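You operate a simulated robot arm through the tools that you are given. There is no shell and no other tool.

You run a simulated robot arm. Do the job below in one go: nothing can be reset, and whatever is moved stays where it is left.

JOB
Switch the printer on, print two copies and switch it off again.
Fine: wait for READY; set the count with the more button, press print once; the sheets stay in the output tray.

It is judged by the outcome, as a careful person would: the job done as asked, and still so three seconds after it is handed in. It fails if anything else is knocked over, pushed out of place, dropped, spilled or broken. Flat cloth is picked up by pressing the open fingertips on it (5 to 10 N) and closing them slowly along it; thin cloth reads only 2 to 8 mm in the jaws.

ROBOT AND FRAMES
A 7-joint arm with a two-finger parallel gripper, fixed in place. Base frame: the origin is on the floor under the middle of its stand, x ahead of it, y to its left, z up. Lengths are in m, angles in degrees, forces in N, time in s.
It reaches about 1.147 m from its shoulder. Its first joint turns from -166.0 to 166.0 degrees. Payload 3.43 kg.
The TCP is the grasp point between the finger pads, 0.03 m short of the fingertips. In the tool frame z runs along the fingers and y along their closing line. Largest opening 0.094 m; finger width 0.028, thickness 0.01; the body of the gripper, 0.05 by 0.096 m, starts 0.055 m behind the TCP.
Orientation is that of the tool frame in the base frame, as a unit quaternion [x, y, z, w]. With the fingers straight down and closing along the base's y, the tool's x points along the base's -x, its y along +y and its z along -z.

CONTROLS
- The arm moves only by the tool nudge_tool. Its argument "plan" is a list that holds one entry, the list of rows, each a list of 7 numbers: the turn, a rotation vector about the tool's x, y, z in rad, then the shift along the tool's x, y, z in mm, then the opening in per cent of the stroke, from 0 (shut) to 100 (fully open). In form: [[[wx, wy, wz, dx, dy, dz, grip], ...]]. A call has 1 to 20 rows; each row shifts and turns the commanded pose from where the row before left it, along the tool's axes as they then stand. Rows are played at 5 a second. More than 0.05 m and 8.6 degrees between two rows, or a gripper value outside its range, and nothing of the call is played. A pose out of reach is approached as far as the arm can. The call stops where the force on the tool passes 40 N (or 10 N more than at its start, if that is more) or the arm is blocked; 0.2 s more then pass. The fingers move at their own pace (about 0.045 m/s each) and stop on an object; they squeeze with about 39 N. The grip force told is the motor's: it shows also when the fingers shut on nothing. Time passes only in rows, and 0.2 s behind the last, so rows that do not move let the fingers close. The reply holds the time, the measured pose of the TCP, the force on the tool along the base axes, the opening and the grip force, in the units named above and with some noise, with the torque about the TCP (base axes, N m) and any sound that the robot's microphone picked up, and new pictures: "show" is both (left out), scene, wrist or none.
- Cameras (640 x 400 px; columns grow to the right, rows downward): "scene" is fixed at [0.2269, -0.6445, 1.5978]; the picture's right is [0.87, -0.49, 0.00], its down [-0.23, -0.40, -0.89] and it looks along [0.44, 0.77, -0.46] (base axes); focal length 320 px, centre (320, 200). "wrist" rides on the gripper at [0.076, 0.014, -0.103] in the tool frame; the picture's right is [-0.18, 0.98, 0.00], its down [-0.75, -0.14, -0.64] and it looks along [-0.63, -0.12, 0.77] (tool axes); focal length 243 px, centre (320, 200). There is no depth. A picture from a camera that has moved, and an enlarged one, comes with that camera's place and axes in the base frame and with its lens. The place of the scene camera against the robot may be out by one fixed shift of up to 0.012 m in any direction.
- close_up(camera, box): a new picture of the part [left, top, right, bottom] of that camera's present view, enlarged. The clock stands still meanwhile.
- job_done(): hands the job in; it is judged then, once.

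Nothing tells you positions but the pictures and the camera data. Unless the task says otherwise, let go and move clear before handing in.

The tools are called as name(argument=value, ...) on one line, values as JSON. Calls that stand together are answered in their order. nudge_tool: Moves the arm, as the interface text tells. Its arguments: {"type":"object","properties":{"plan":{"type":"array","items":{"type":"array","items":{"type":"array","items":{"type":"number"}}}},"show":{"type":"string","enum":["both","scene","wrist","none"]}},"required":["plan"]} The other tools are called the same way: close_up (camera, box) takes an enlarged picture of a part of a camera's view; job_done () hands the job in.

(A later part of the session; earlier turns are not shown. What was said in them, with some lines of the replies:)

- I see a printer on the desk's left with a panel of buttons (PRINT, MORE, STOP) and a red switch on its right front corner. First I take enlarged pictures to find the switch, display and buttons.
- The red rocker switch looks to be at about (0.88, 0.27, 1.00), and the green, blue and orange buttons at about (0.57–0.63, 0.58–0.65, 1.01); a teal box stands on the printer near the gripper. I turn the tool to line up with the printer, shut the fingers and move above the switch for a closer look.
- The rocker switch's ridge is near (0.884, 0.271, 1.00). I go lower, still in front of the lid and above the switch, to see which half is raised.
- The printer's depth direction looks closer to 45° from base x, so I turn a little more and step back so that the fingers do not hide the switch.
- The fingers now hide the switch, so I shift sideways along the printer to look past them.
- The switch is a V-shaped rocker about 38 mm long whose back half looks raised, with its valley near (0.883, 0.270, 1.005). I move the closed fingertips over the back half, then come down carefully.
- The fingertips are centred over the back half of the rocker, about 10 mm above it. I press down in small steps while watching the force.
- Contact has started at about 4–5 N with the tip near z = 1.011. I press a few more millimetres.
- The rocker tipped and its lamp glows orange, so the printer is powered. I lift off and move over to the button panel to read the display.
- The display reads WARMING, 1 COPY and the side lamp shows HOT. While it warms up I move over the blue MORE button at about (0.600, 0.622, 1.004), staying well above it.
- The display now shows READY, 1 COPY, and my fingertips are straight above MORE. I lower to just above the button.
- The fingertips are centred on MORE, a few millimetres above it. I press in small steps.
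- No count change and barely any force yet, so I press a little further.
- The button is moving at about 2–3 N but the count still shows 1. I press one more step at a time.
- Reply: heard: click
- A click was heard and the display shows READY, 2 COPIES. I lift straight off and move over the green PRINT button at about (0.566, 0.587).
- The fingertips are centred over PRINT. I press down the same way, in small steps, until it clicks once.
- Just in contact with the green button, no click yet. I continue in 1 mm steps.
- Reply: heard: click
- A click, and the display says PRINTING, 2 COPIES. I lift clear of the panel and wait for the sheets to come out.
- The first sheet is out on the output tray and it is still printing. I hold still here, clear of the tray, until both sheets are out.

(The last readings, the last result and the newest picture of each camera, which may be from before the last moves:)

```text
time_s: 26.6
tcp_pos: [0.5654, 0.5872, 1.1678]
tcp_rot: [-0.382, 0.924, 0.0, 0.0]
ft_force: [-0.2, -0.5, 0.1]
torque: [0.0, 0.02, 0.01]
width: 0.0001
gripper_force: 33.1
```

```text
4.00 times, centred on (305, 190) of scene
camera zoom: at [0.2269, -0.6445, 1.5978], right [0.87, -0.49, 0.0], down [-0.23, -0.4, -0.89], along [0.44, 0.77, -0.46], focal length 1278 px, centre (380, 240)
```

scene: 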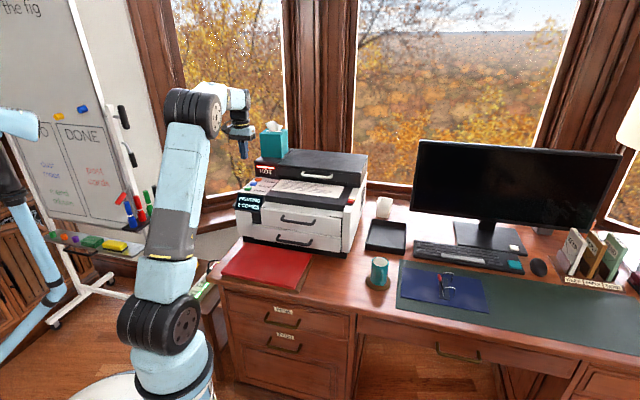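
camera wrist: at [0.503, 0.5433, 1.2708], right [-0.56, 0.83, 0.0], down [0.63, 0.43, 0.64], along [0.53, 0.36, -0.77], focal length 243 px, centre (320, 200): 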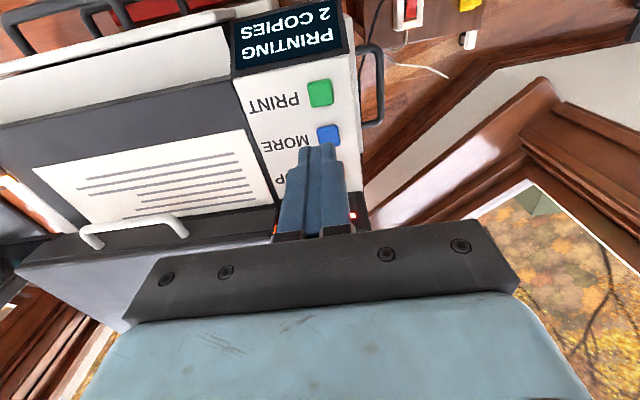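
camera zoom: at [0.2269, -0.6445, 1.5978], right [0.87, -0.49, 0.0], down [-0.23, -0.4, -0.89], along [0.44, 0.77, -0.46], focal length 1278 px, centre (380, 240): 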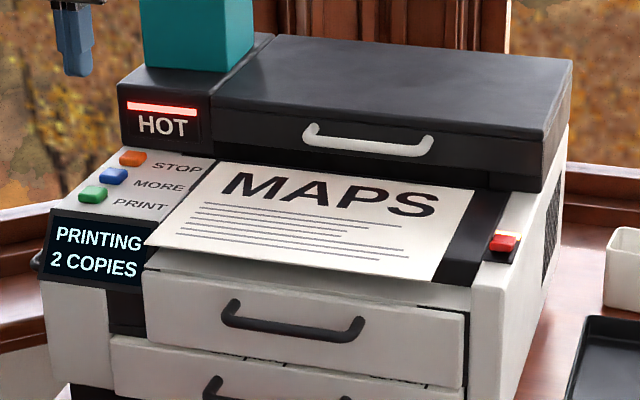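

The first sheet, titled MAPS, is nearly out and it still shows PRINTING. I keep waiting.

nudge_tool(plan=[[[0, 0, 0, 0, 0, 0, 0], [0, 0, 0, 0, 0, 0, 0], [0, 0, 0, 0, 0, 0, 0], [0, 0, 0, 0, 0, 0, 0], [0, 0, 0, 0, 0, 0, 0], [0, 0, 0, 0, 0, 0, 0], [0, 0, 0, 0, 0, 0, 0], [0, 0, 0, 0, 0, 0, 0], [0, 0, 0, 0, 0, 0, 0], [0, 0, 0, 0, 0, 0, 0], [0, 0, 0, 0, 0, 0, 0], [0, 0, 0, 0, 0, 0, 0]]], show="none")

close_up(camera="scene", box=[225, 140, 385, 240])

```text
time_s: 29.2
tcp_pos: [0.5657, 0.5878, 1.1671]
tcp_rot: [-0.382, 0.924, 0.001, 0.0]
ft_force: [0.0, 0.4, -0.9]
torque: [0.01, -0.01, 0.0]
width: 0.0
gripper_force: 33.0
```

```text
4.00 times, centred on (305, 190) of scene
camera zoom: at [0.2269, -0.6445, 1.5978], right [0.87, -0.49, 0.0], down [-0.23, -0.4, -0.89], along [0.44, 0.77, -0.46], focal length 1278 px, centre (380, 240)
```

zoom: 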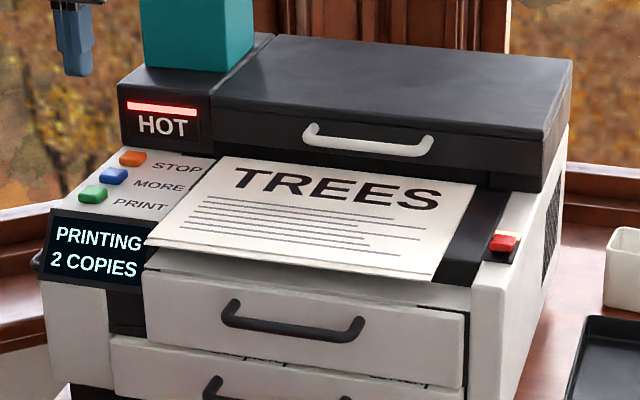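

A second sheet is now lying on top and the display still says PRINTING. I wait for it to finish.

nudge_tool(plan=[[[0, 0, 0, 0, 0, 0, 0], [0, 0, 0, 0, 0, 0, 0], [0, 0, 0, 0, 0, 0, 0], [0, 0, 0, 0, 0, 0, 0], [0, 0, 0, 0, 0, 0, 0]]], show="none")

close_up(camera="scene", box=[225, 140, 385, 240])

```text
time_s: 30.4
tcp_pos: [0.5661, 0.5864, 1.1676]
tcp_rot: [-0.382, 0.924, 0.0, 0.0]
ft_force: [-0.7, -0.6, 0.7]
torque: [0.0, -0.01, 0.01]
width: 0.0
gripper_force: 32.4
```

```text
4.00 times, centred on (305, 190) of scene
camera zoom: at [0.2269, -0.6445, 1.5978], right [0.87, -0.49, 0.0], down [-0.23, -0.4, -0.89], along [0.44, 0.77, -0.46], focal length 1278 px, centre (380, 240)
```

zoom: 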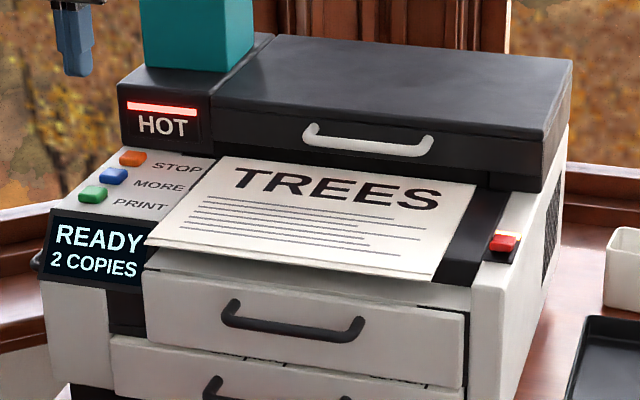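

Display is back to READY with both sheets in the tray. I travel back, high above the sheets, to the front half of the power rocker.

nudge_tool(plan=[[[0, 0, 0, 0, 0, -20, 0], [0, 0, 0, 1.15, -40.74, 0, 0], [0, 0, 0, 1.15, -40.74, 0, 0], [0, 0, 0, 1.15, -40.74, 0, 0], [0, 0, 0, 1.15, -40.74, 0, 0], [0, 0, 0, 1.15, -40.74, 0, 0], [0, 0, 0, 1.15, -40.74, 0, 0], [0, 0, 0, 1.15, -40.74, 0, 0], [0, 0, 0, 1.15, -40.74, 0, 0], [0, 0, 0, 1.15, -40.74, 0, 0], [0, 0, 0, 1.15, -40.74, 0, 0], [0, 0, 0, 1.15, -40.74, 0, 0], [0, 0, 0, 0, 0, 35, 0], [0, 0, 0, 0, 0, 35, 0], [0, 0, 0, 0, 0, 35, 0], [0, 0, 0, 0, 0, 25, 0], [0, 0, 0, 0, 0, 0, 0]]], show="both")

close_up(camera="wrist", box=[260, 80, 380, 170])

close_up(camera="scene", box=[305, 160, 385, 220])

```text
time_s: 34.0
tcp_pos: [0.8737, 0.2615, 1.0571]
tcp_rot: [-0.382, 0.924, 0.0, 0.0]
ft_force: [-1.4, -0.2, -0.2]
torque: [-0.01, 0.01, 0.03]
width: 0.0001
gripper_force: 32.7
camera wrist: at [0.8107, 0.2177, 1.1606], right [-0.56, 0.83, 0.0], down [0.63, 0.43, 0.64], along [0.53, 0.36, -0.77], focal length 243 px, centre (320, 200)
```

scene: 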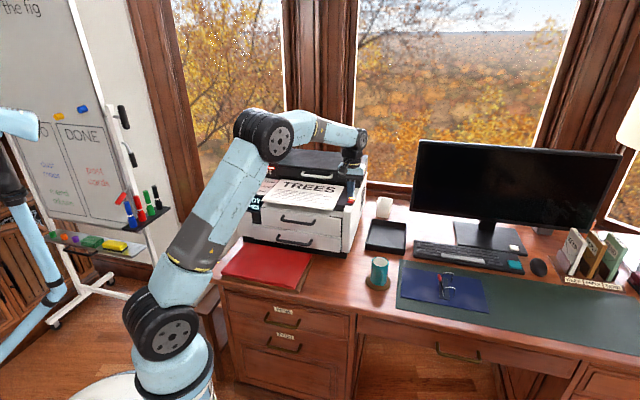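
wrist: 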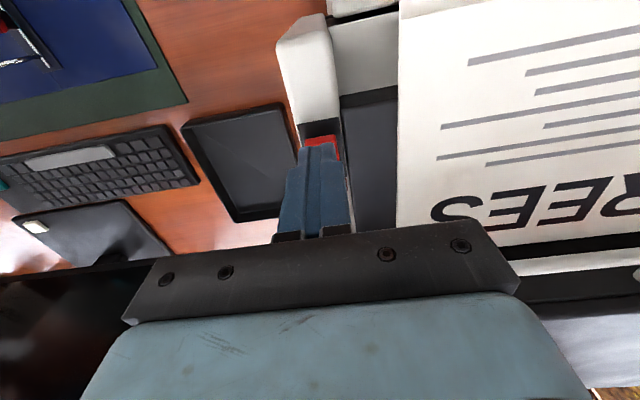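

```text
4.44 times, centred on (320, 125) of wrist
camera zoom: at [0.8107, 0.2177, 1.1606], right [-0.56, 0.83, 0.0], down [0.63, 0.43, 0.64], along [0.53, 0.36, -0.77], focal length 1078 px, centre (320, 533)
```

zoom: 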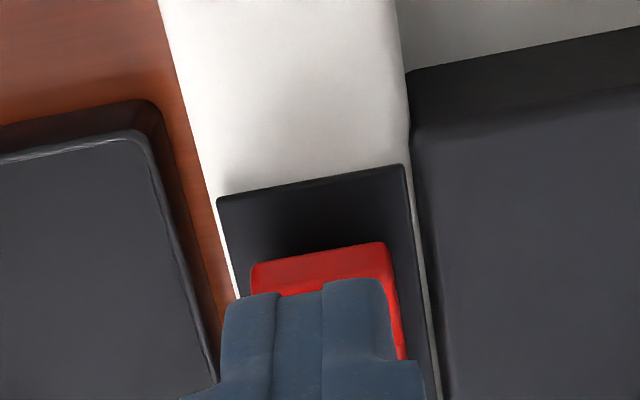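

```text
6.67 times, centred on (345, 190) of scene
camera zoom: at [0.2269, -0.6445, 1.5978], right [0.87, -0.49, 0.0], down [-0.23, -0.4, -0.89], along [0.44, 0.77, -0.46], focal length 2131 px, centre (153, 267)
```

zoom: 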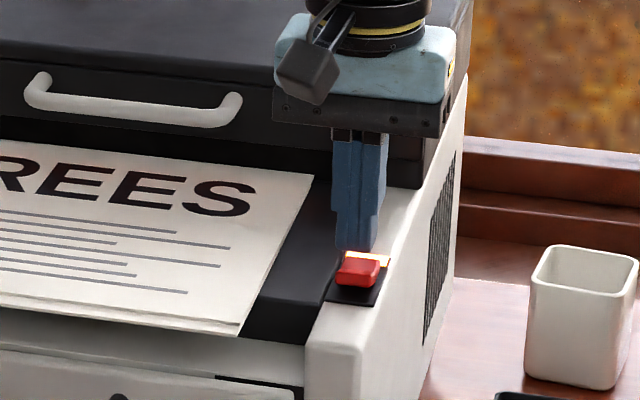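

The fingertips are over the raised front half of the rocker, with the sheets well to the side. I press down in small steps to switch it off.

nudge_tool(plan=[[[0, 0, 0, 3, 0, 4, 0], [0, 0, 0, 0, 0, 4, 0], [0, 0, 0, 0, 0, 3, 0], [0, 0, 0, 0, 0, 2, 0], [0, 0, 0, 0, 0, 2, 0], [0, 0, 0, 0, 0, 1.5, 0], [0, 0, 0, 0, 0, 0, 0]]], show="none")

close_up(camera="scene", box=[305, 160, 385, 220])

```text
time_s: 35.6
tcp_pos: [0.8716, 0.2591, 1.0407]
tcp_rot: [-0.381, 0.925, 0.0, 0.0]
ft_force: [-1.4, -2.0, 2.4]
torque: [-0.02, 0.02, -0.02]
width: 0.0
gripper_force: 33.1
```

```text
6.67 times, centred on (345, 190) of scene
camera zoom: at [0.2269, -0.6445, 1.5978], right [0.87, -0.49, 0.0], down [-0.23, -0.4, -0.89], along [0.44, 0.77, -0.46], focal length 2131 px, centre (153, 267)
```

zoom: 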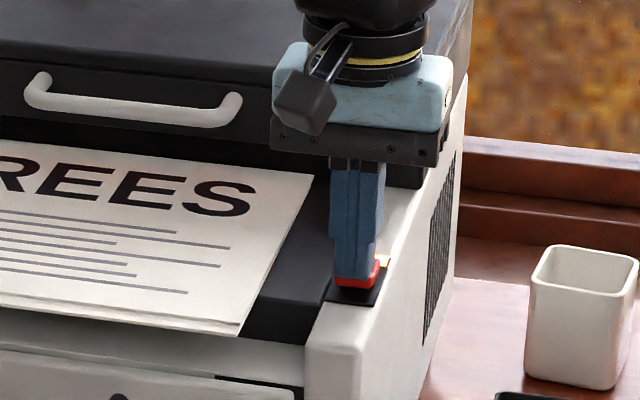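

Contact at about 3 N and the lamp is still lit. I press about 3 mm more.

nudge_tool(plan=[[[0, 0, 0, 0, 0, 1.5, 0], [0, 0, 0, 0, 0, 1.5, 0], [0, 0, 0, 0, 0, 0, 0]]], show="none")

close_up(camera="scene", box=[305, 160, 385, 220])

close_up(camera="wrist", box=[260, 80, 380, 170])

```text
time_s: 36.4
tcp_pos: [0.87, 0.2579, 1.0384]
tcp_rot: [-0.382, 0.924, 0.0, 0.0]
ft_force: [-0.5, 0.2, -0.1]
torque: [-0.02, -0.02, 0.02]
width: 0.0
gripper_force: 33.0
```

```text
6.67 times, centred on (345, 190) of scene
camera zoom: at [0.2269, -0.6445, 1.5978], right [0.87, -0.49, 0.0], down [-0.23, -0.4, -0.89], along [0.44, 0.77, -0.46], focal length 2131 px, centre (153, 267)
```

zoom: 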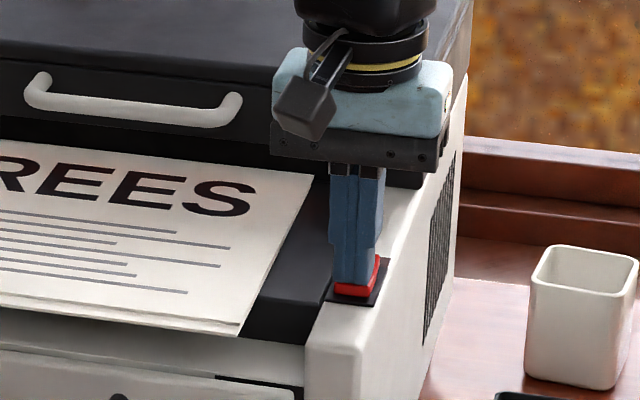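

```text
4.44 times, centred on (320, 125) of wrist
camera zoom: at [0.8081, 0.2152, 1.1412], right [-0.56, 0.83, 0.0], down [0.63, 0.43, 0.64], along [0.53, 0.36, -0.77], focal length 1078 px, centre (320, 533)
```

zoom: 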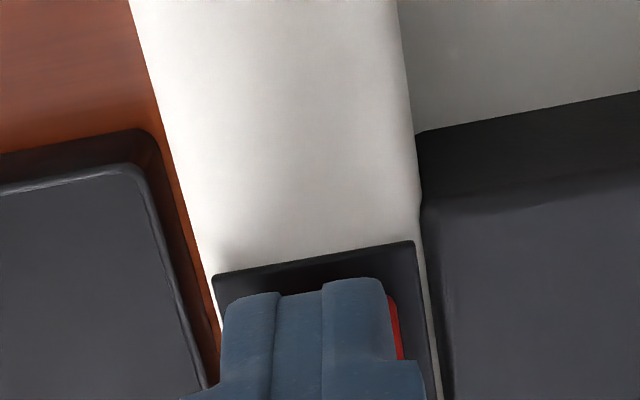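

The rocker has tipped back and its lamp is out. I lift straight up and move clear to check the display and the sheets.

nudge_tool(plan=[[[0, 0, 0, 0, 0, -20, 0], [0, 0, 0, 0, 0, -40, 0], [0, 0, 0, 0, 0, -40, 0], [0, 0, 0, 0, 0, -40, 0], [0, 0, 0, 0, 0, -40, 0], [0, 0, 0, 0, 0, -40, 0], [0, 0, 0, 35, 0, -20, 0], [0, 0, 0, 35, 0, -20, 0], [0, 0, 0, 35, 0, 0, 0], [0, 0, 0, 0, 0, 0, 0]]], show="both")

close_up(camera="scene", box=[225, 130, 385, 250])

close_up(camera="scene", box=[225, 160, 305, 220])

```text
time_s: 38.6
tcp_pos: [0.7955, 0.1839, 1.2989]
tcp_rot: [-0.381, 0.924, 0.0, 0.0]
ft_force: [-0.2, -0.1, -1.2]
torque: [-0.01, -0.03, 0.0]
width: 0.0
gripper_force: 33.1
camera wrist: at [0.7329, 0.1408, 1.4017], right [-0.56, 0.83, 0.0], down [0.63, 0.43, 0.64], along [0.53, 0.36, -0.77], focal length 243 px, centre (320, 200)
```

scene: 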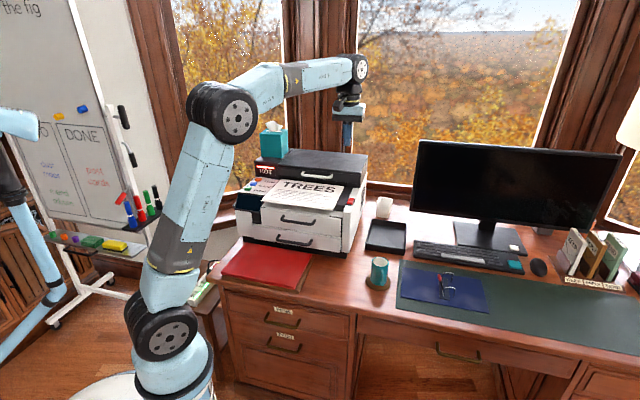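
wrist: 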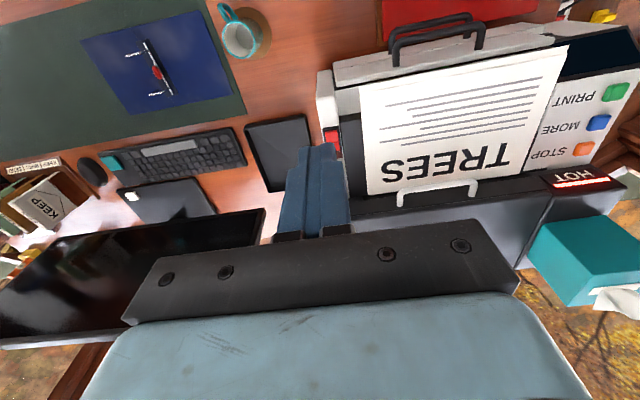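

```text
3.33 times, centred on (305, 190) of scene
camera zoom: at [0.2269, -0.6445, 1.5978], right [0.87, -0.49, 0.0], down [-0.23, -0.4, -0.89], along [0.44, 0.77, -0.46], focal length 1065 px, centre (370, 233)
```

zoom: 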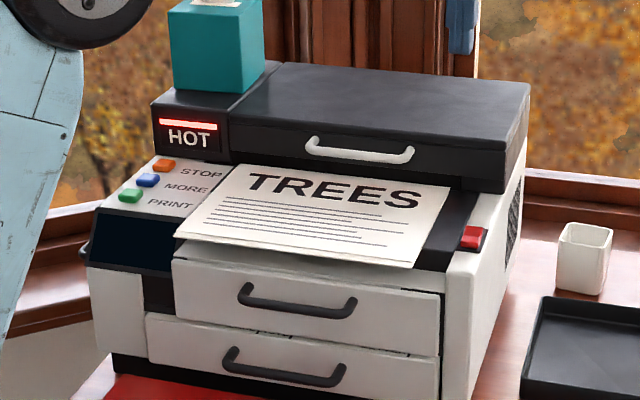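

```text
6.67 times, centred on (265, 190) of scene
camera zoom: at [0.2269, -0.6445, 1.5978], right [0.87, -0.49, 0.0], down [-0.23, -0.4, -0.89], along [0.44, 0.77, -0.46], focal length 2131 px, centre (687, 267)
```

zoom: 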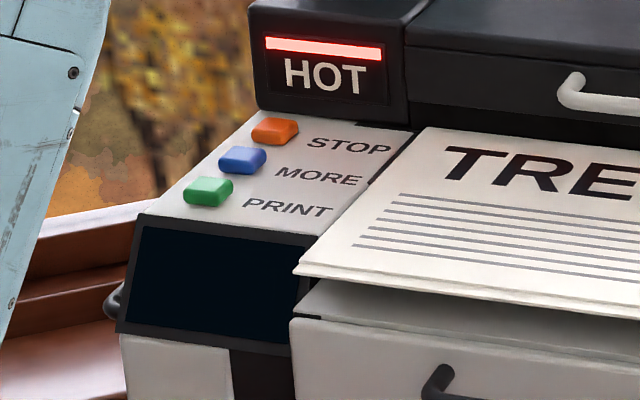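

The display is dark, the rocker is back in its off position and both sheets lie in the output tray; only the residual HOT lamp is still lit. I wait a few seconds and look again to confirm it all stays so.

nudge_tool(plan=[[[0, 0, 0, 0, 0, 0, 0], [0, 0, 0, 0, 0, 0, 0], [0, 0, 0, 0, 0, 0, 0], [0, 0, 0, 0, 0, 0, 0], [0, 0, 0, 0, 0, 0, 0], [0, 0, 0, 0, 0, 0, 0], [0, 0, 0, 0, 0, 0, 0], [0, 0, 0, 0, 0, 0, 0], [0, 0, 0, 0, 0, 0, 0], [0, 0, 0, 0, 0, 0, 0], [0, 0, 0, 0, 0, 0, 0], [0, 0, 0, 0, 0, 0, 0], [0, 0, 0, 0, 0, 0, 0], [0, 0, 0, 0, 0, 0, 0], [0, 0, 0, 0, 0, 0, 0], [0, 0, 0, 0, 0, 0, 0], [0, 0, 0, 0, 0, 0, 0], [0, 0, 0, 0, 0, 0, 0], [0, 0, 0, 0, 0, 0, 0], [0, 0, 0, 0, 0, 0, 0]]], show="none")

close_up(camera="scene", box=[225, 130, 385, 250])

close_up(camera="wrist", box=[310, 40, 470, 200])

```text
time_s: 42.8
tcp_pos: [0.797, 0.1848, 1.2984]
tcp_rot: [-0.382, 0.924, 0.0, 0.0]
ft_force: [0.1, 0.7, -0.6]
torque: [0.0, 0.0, 0.03]
width: 0.0
gripper_force: 32.9
```

```text
3.33 times, centred on (305, 190) of scene
camera zoom: at [0.2269, -0.6445, 1.5978], right [0.87, -0.49, 0.0], down [-0.23, -0.4, -0.89], along [0.44, 0.77, -0.46], focal length 1065 px, centre (370, 233)
```

zoom: 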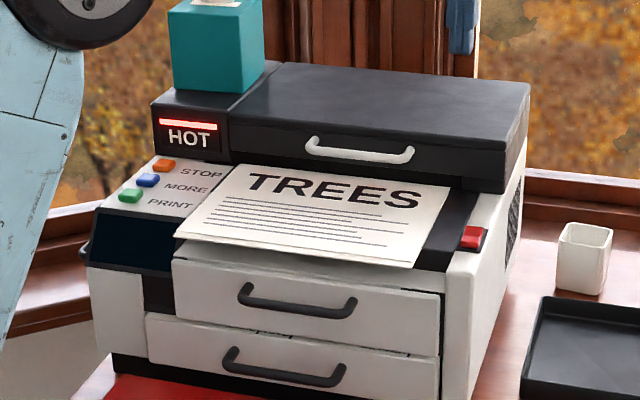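

```text
2.50 times, centred on (390, 120) of wrist
camera zoom: at [0.7333, 0.1409, 1.4015], right [-0.56, 0.83, 0.0], down [0.63, 0.43, 0.64], along [0.53, 0.36, -0.77], focal length 606 px, centre (145, 400)
```

zoom: 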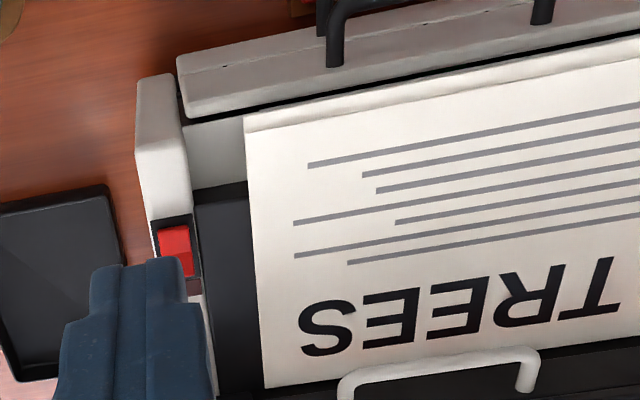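

The printer is off: the display is dark and the switch lamp is out. The two sheets rest in the output tray, nothing else has been disturbed, and the arm is clear, so I hand the job in.

job_done()

```text
The job is handed in.
```

The printer was switched on, printed two sheets, and is off again; the job is handed in.

- **Power on:** I pressed the back half of the red rocker switch. Its lamp lit and the display went from WARMING to READY.
- **Copies:** I pressed MORE once, so the display read 2 COPIES, then pressed PRINT once. Two sheets came out and are in the output tray.
- **Sheet titles:** The two sheets don't match. The first is titled MAPS and the second TREES, although the display read 2 COPIES throughout the printing.
- **Power off:** I waited for READY to come back before pressing the front half of the switch. The display went dark and the switch lamp went out.

When I last looked, about six seconds after switching off, the HOT lamp on the printer was still lit; I took it as leftover heat. I saw nothing else moved or knocked over, and the arm is clear of the printer.
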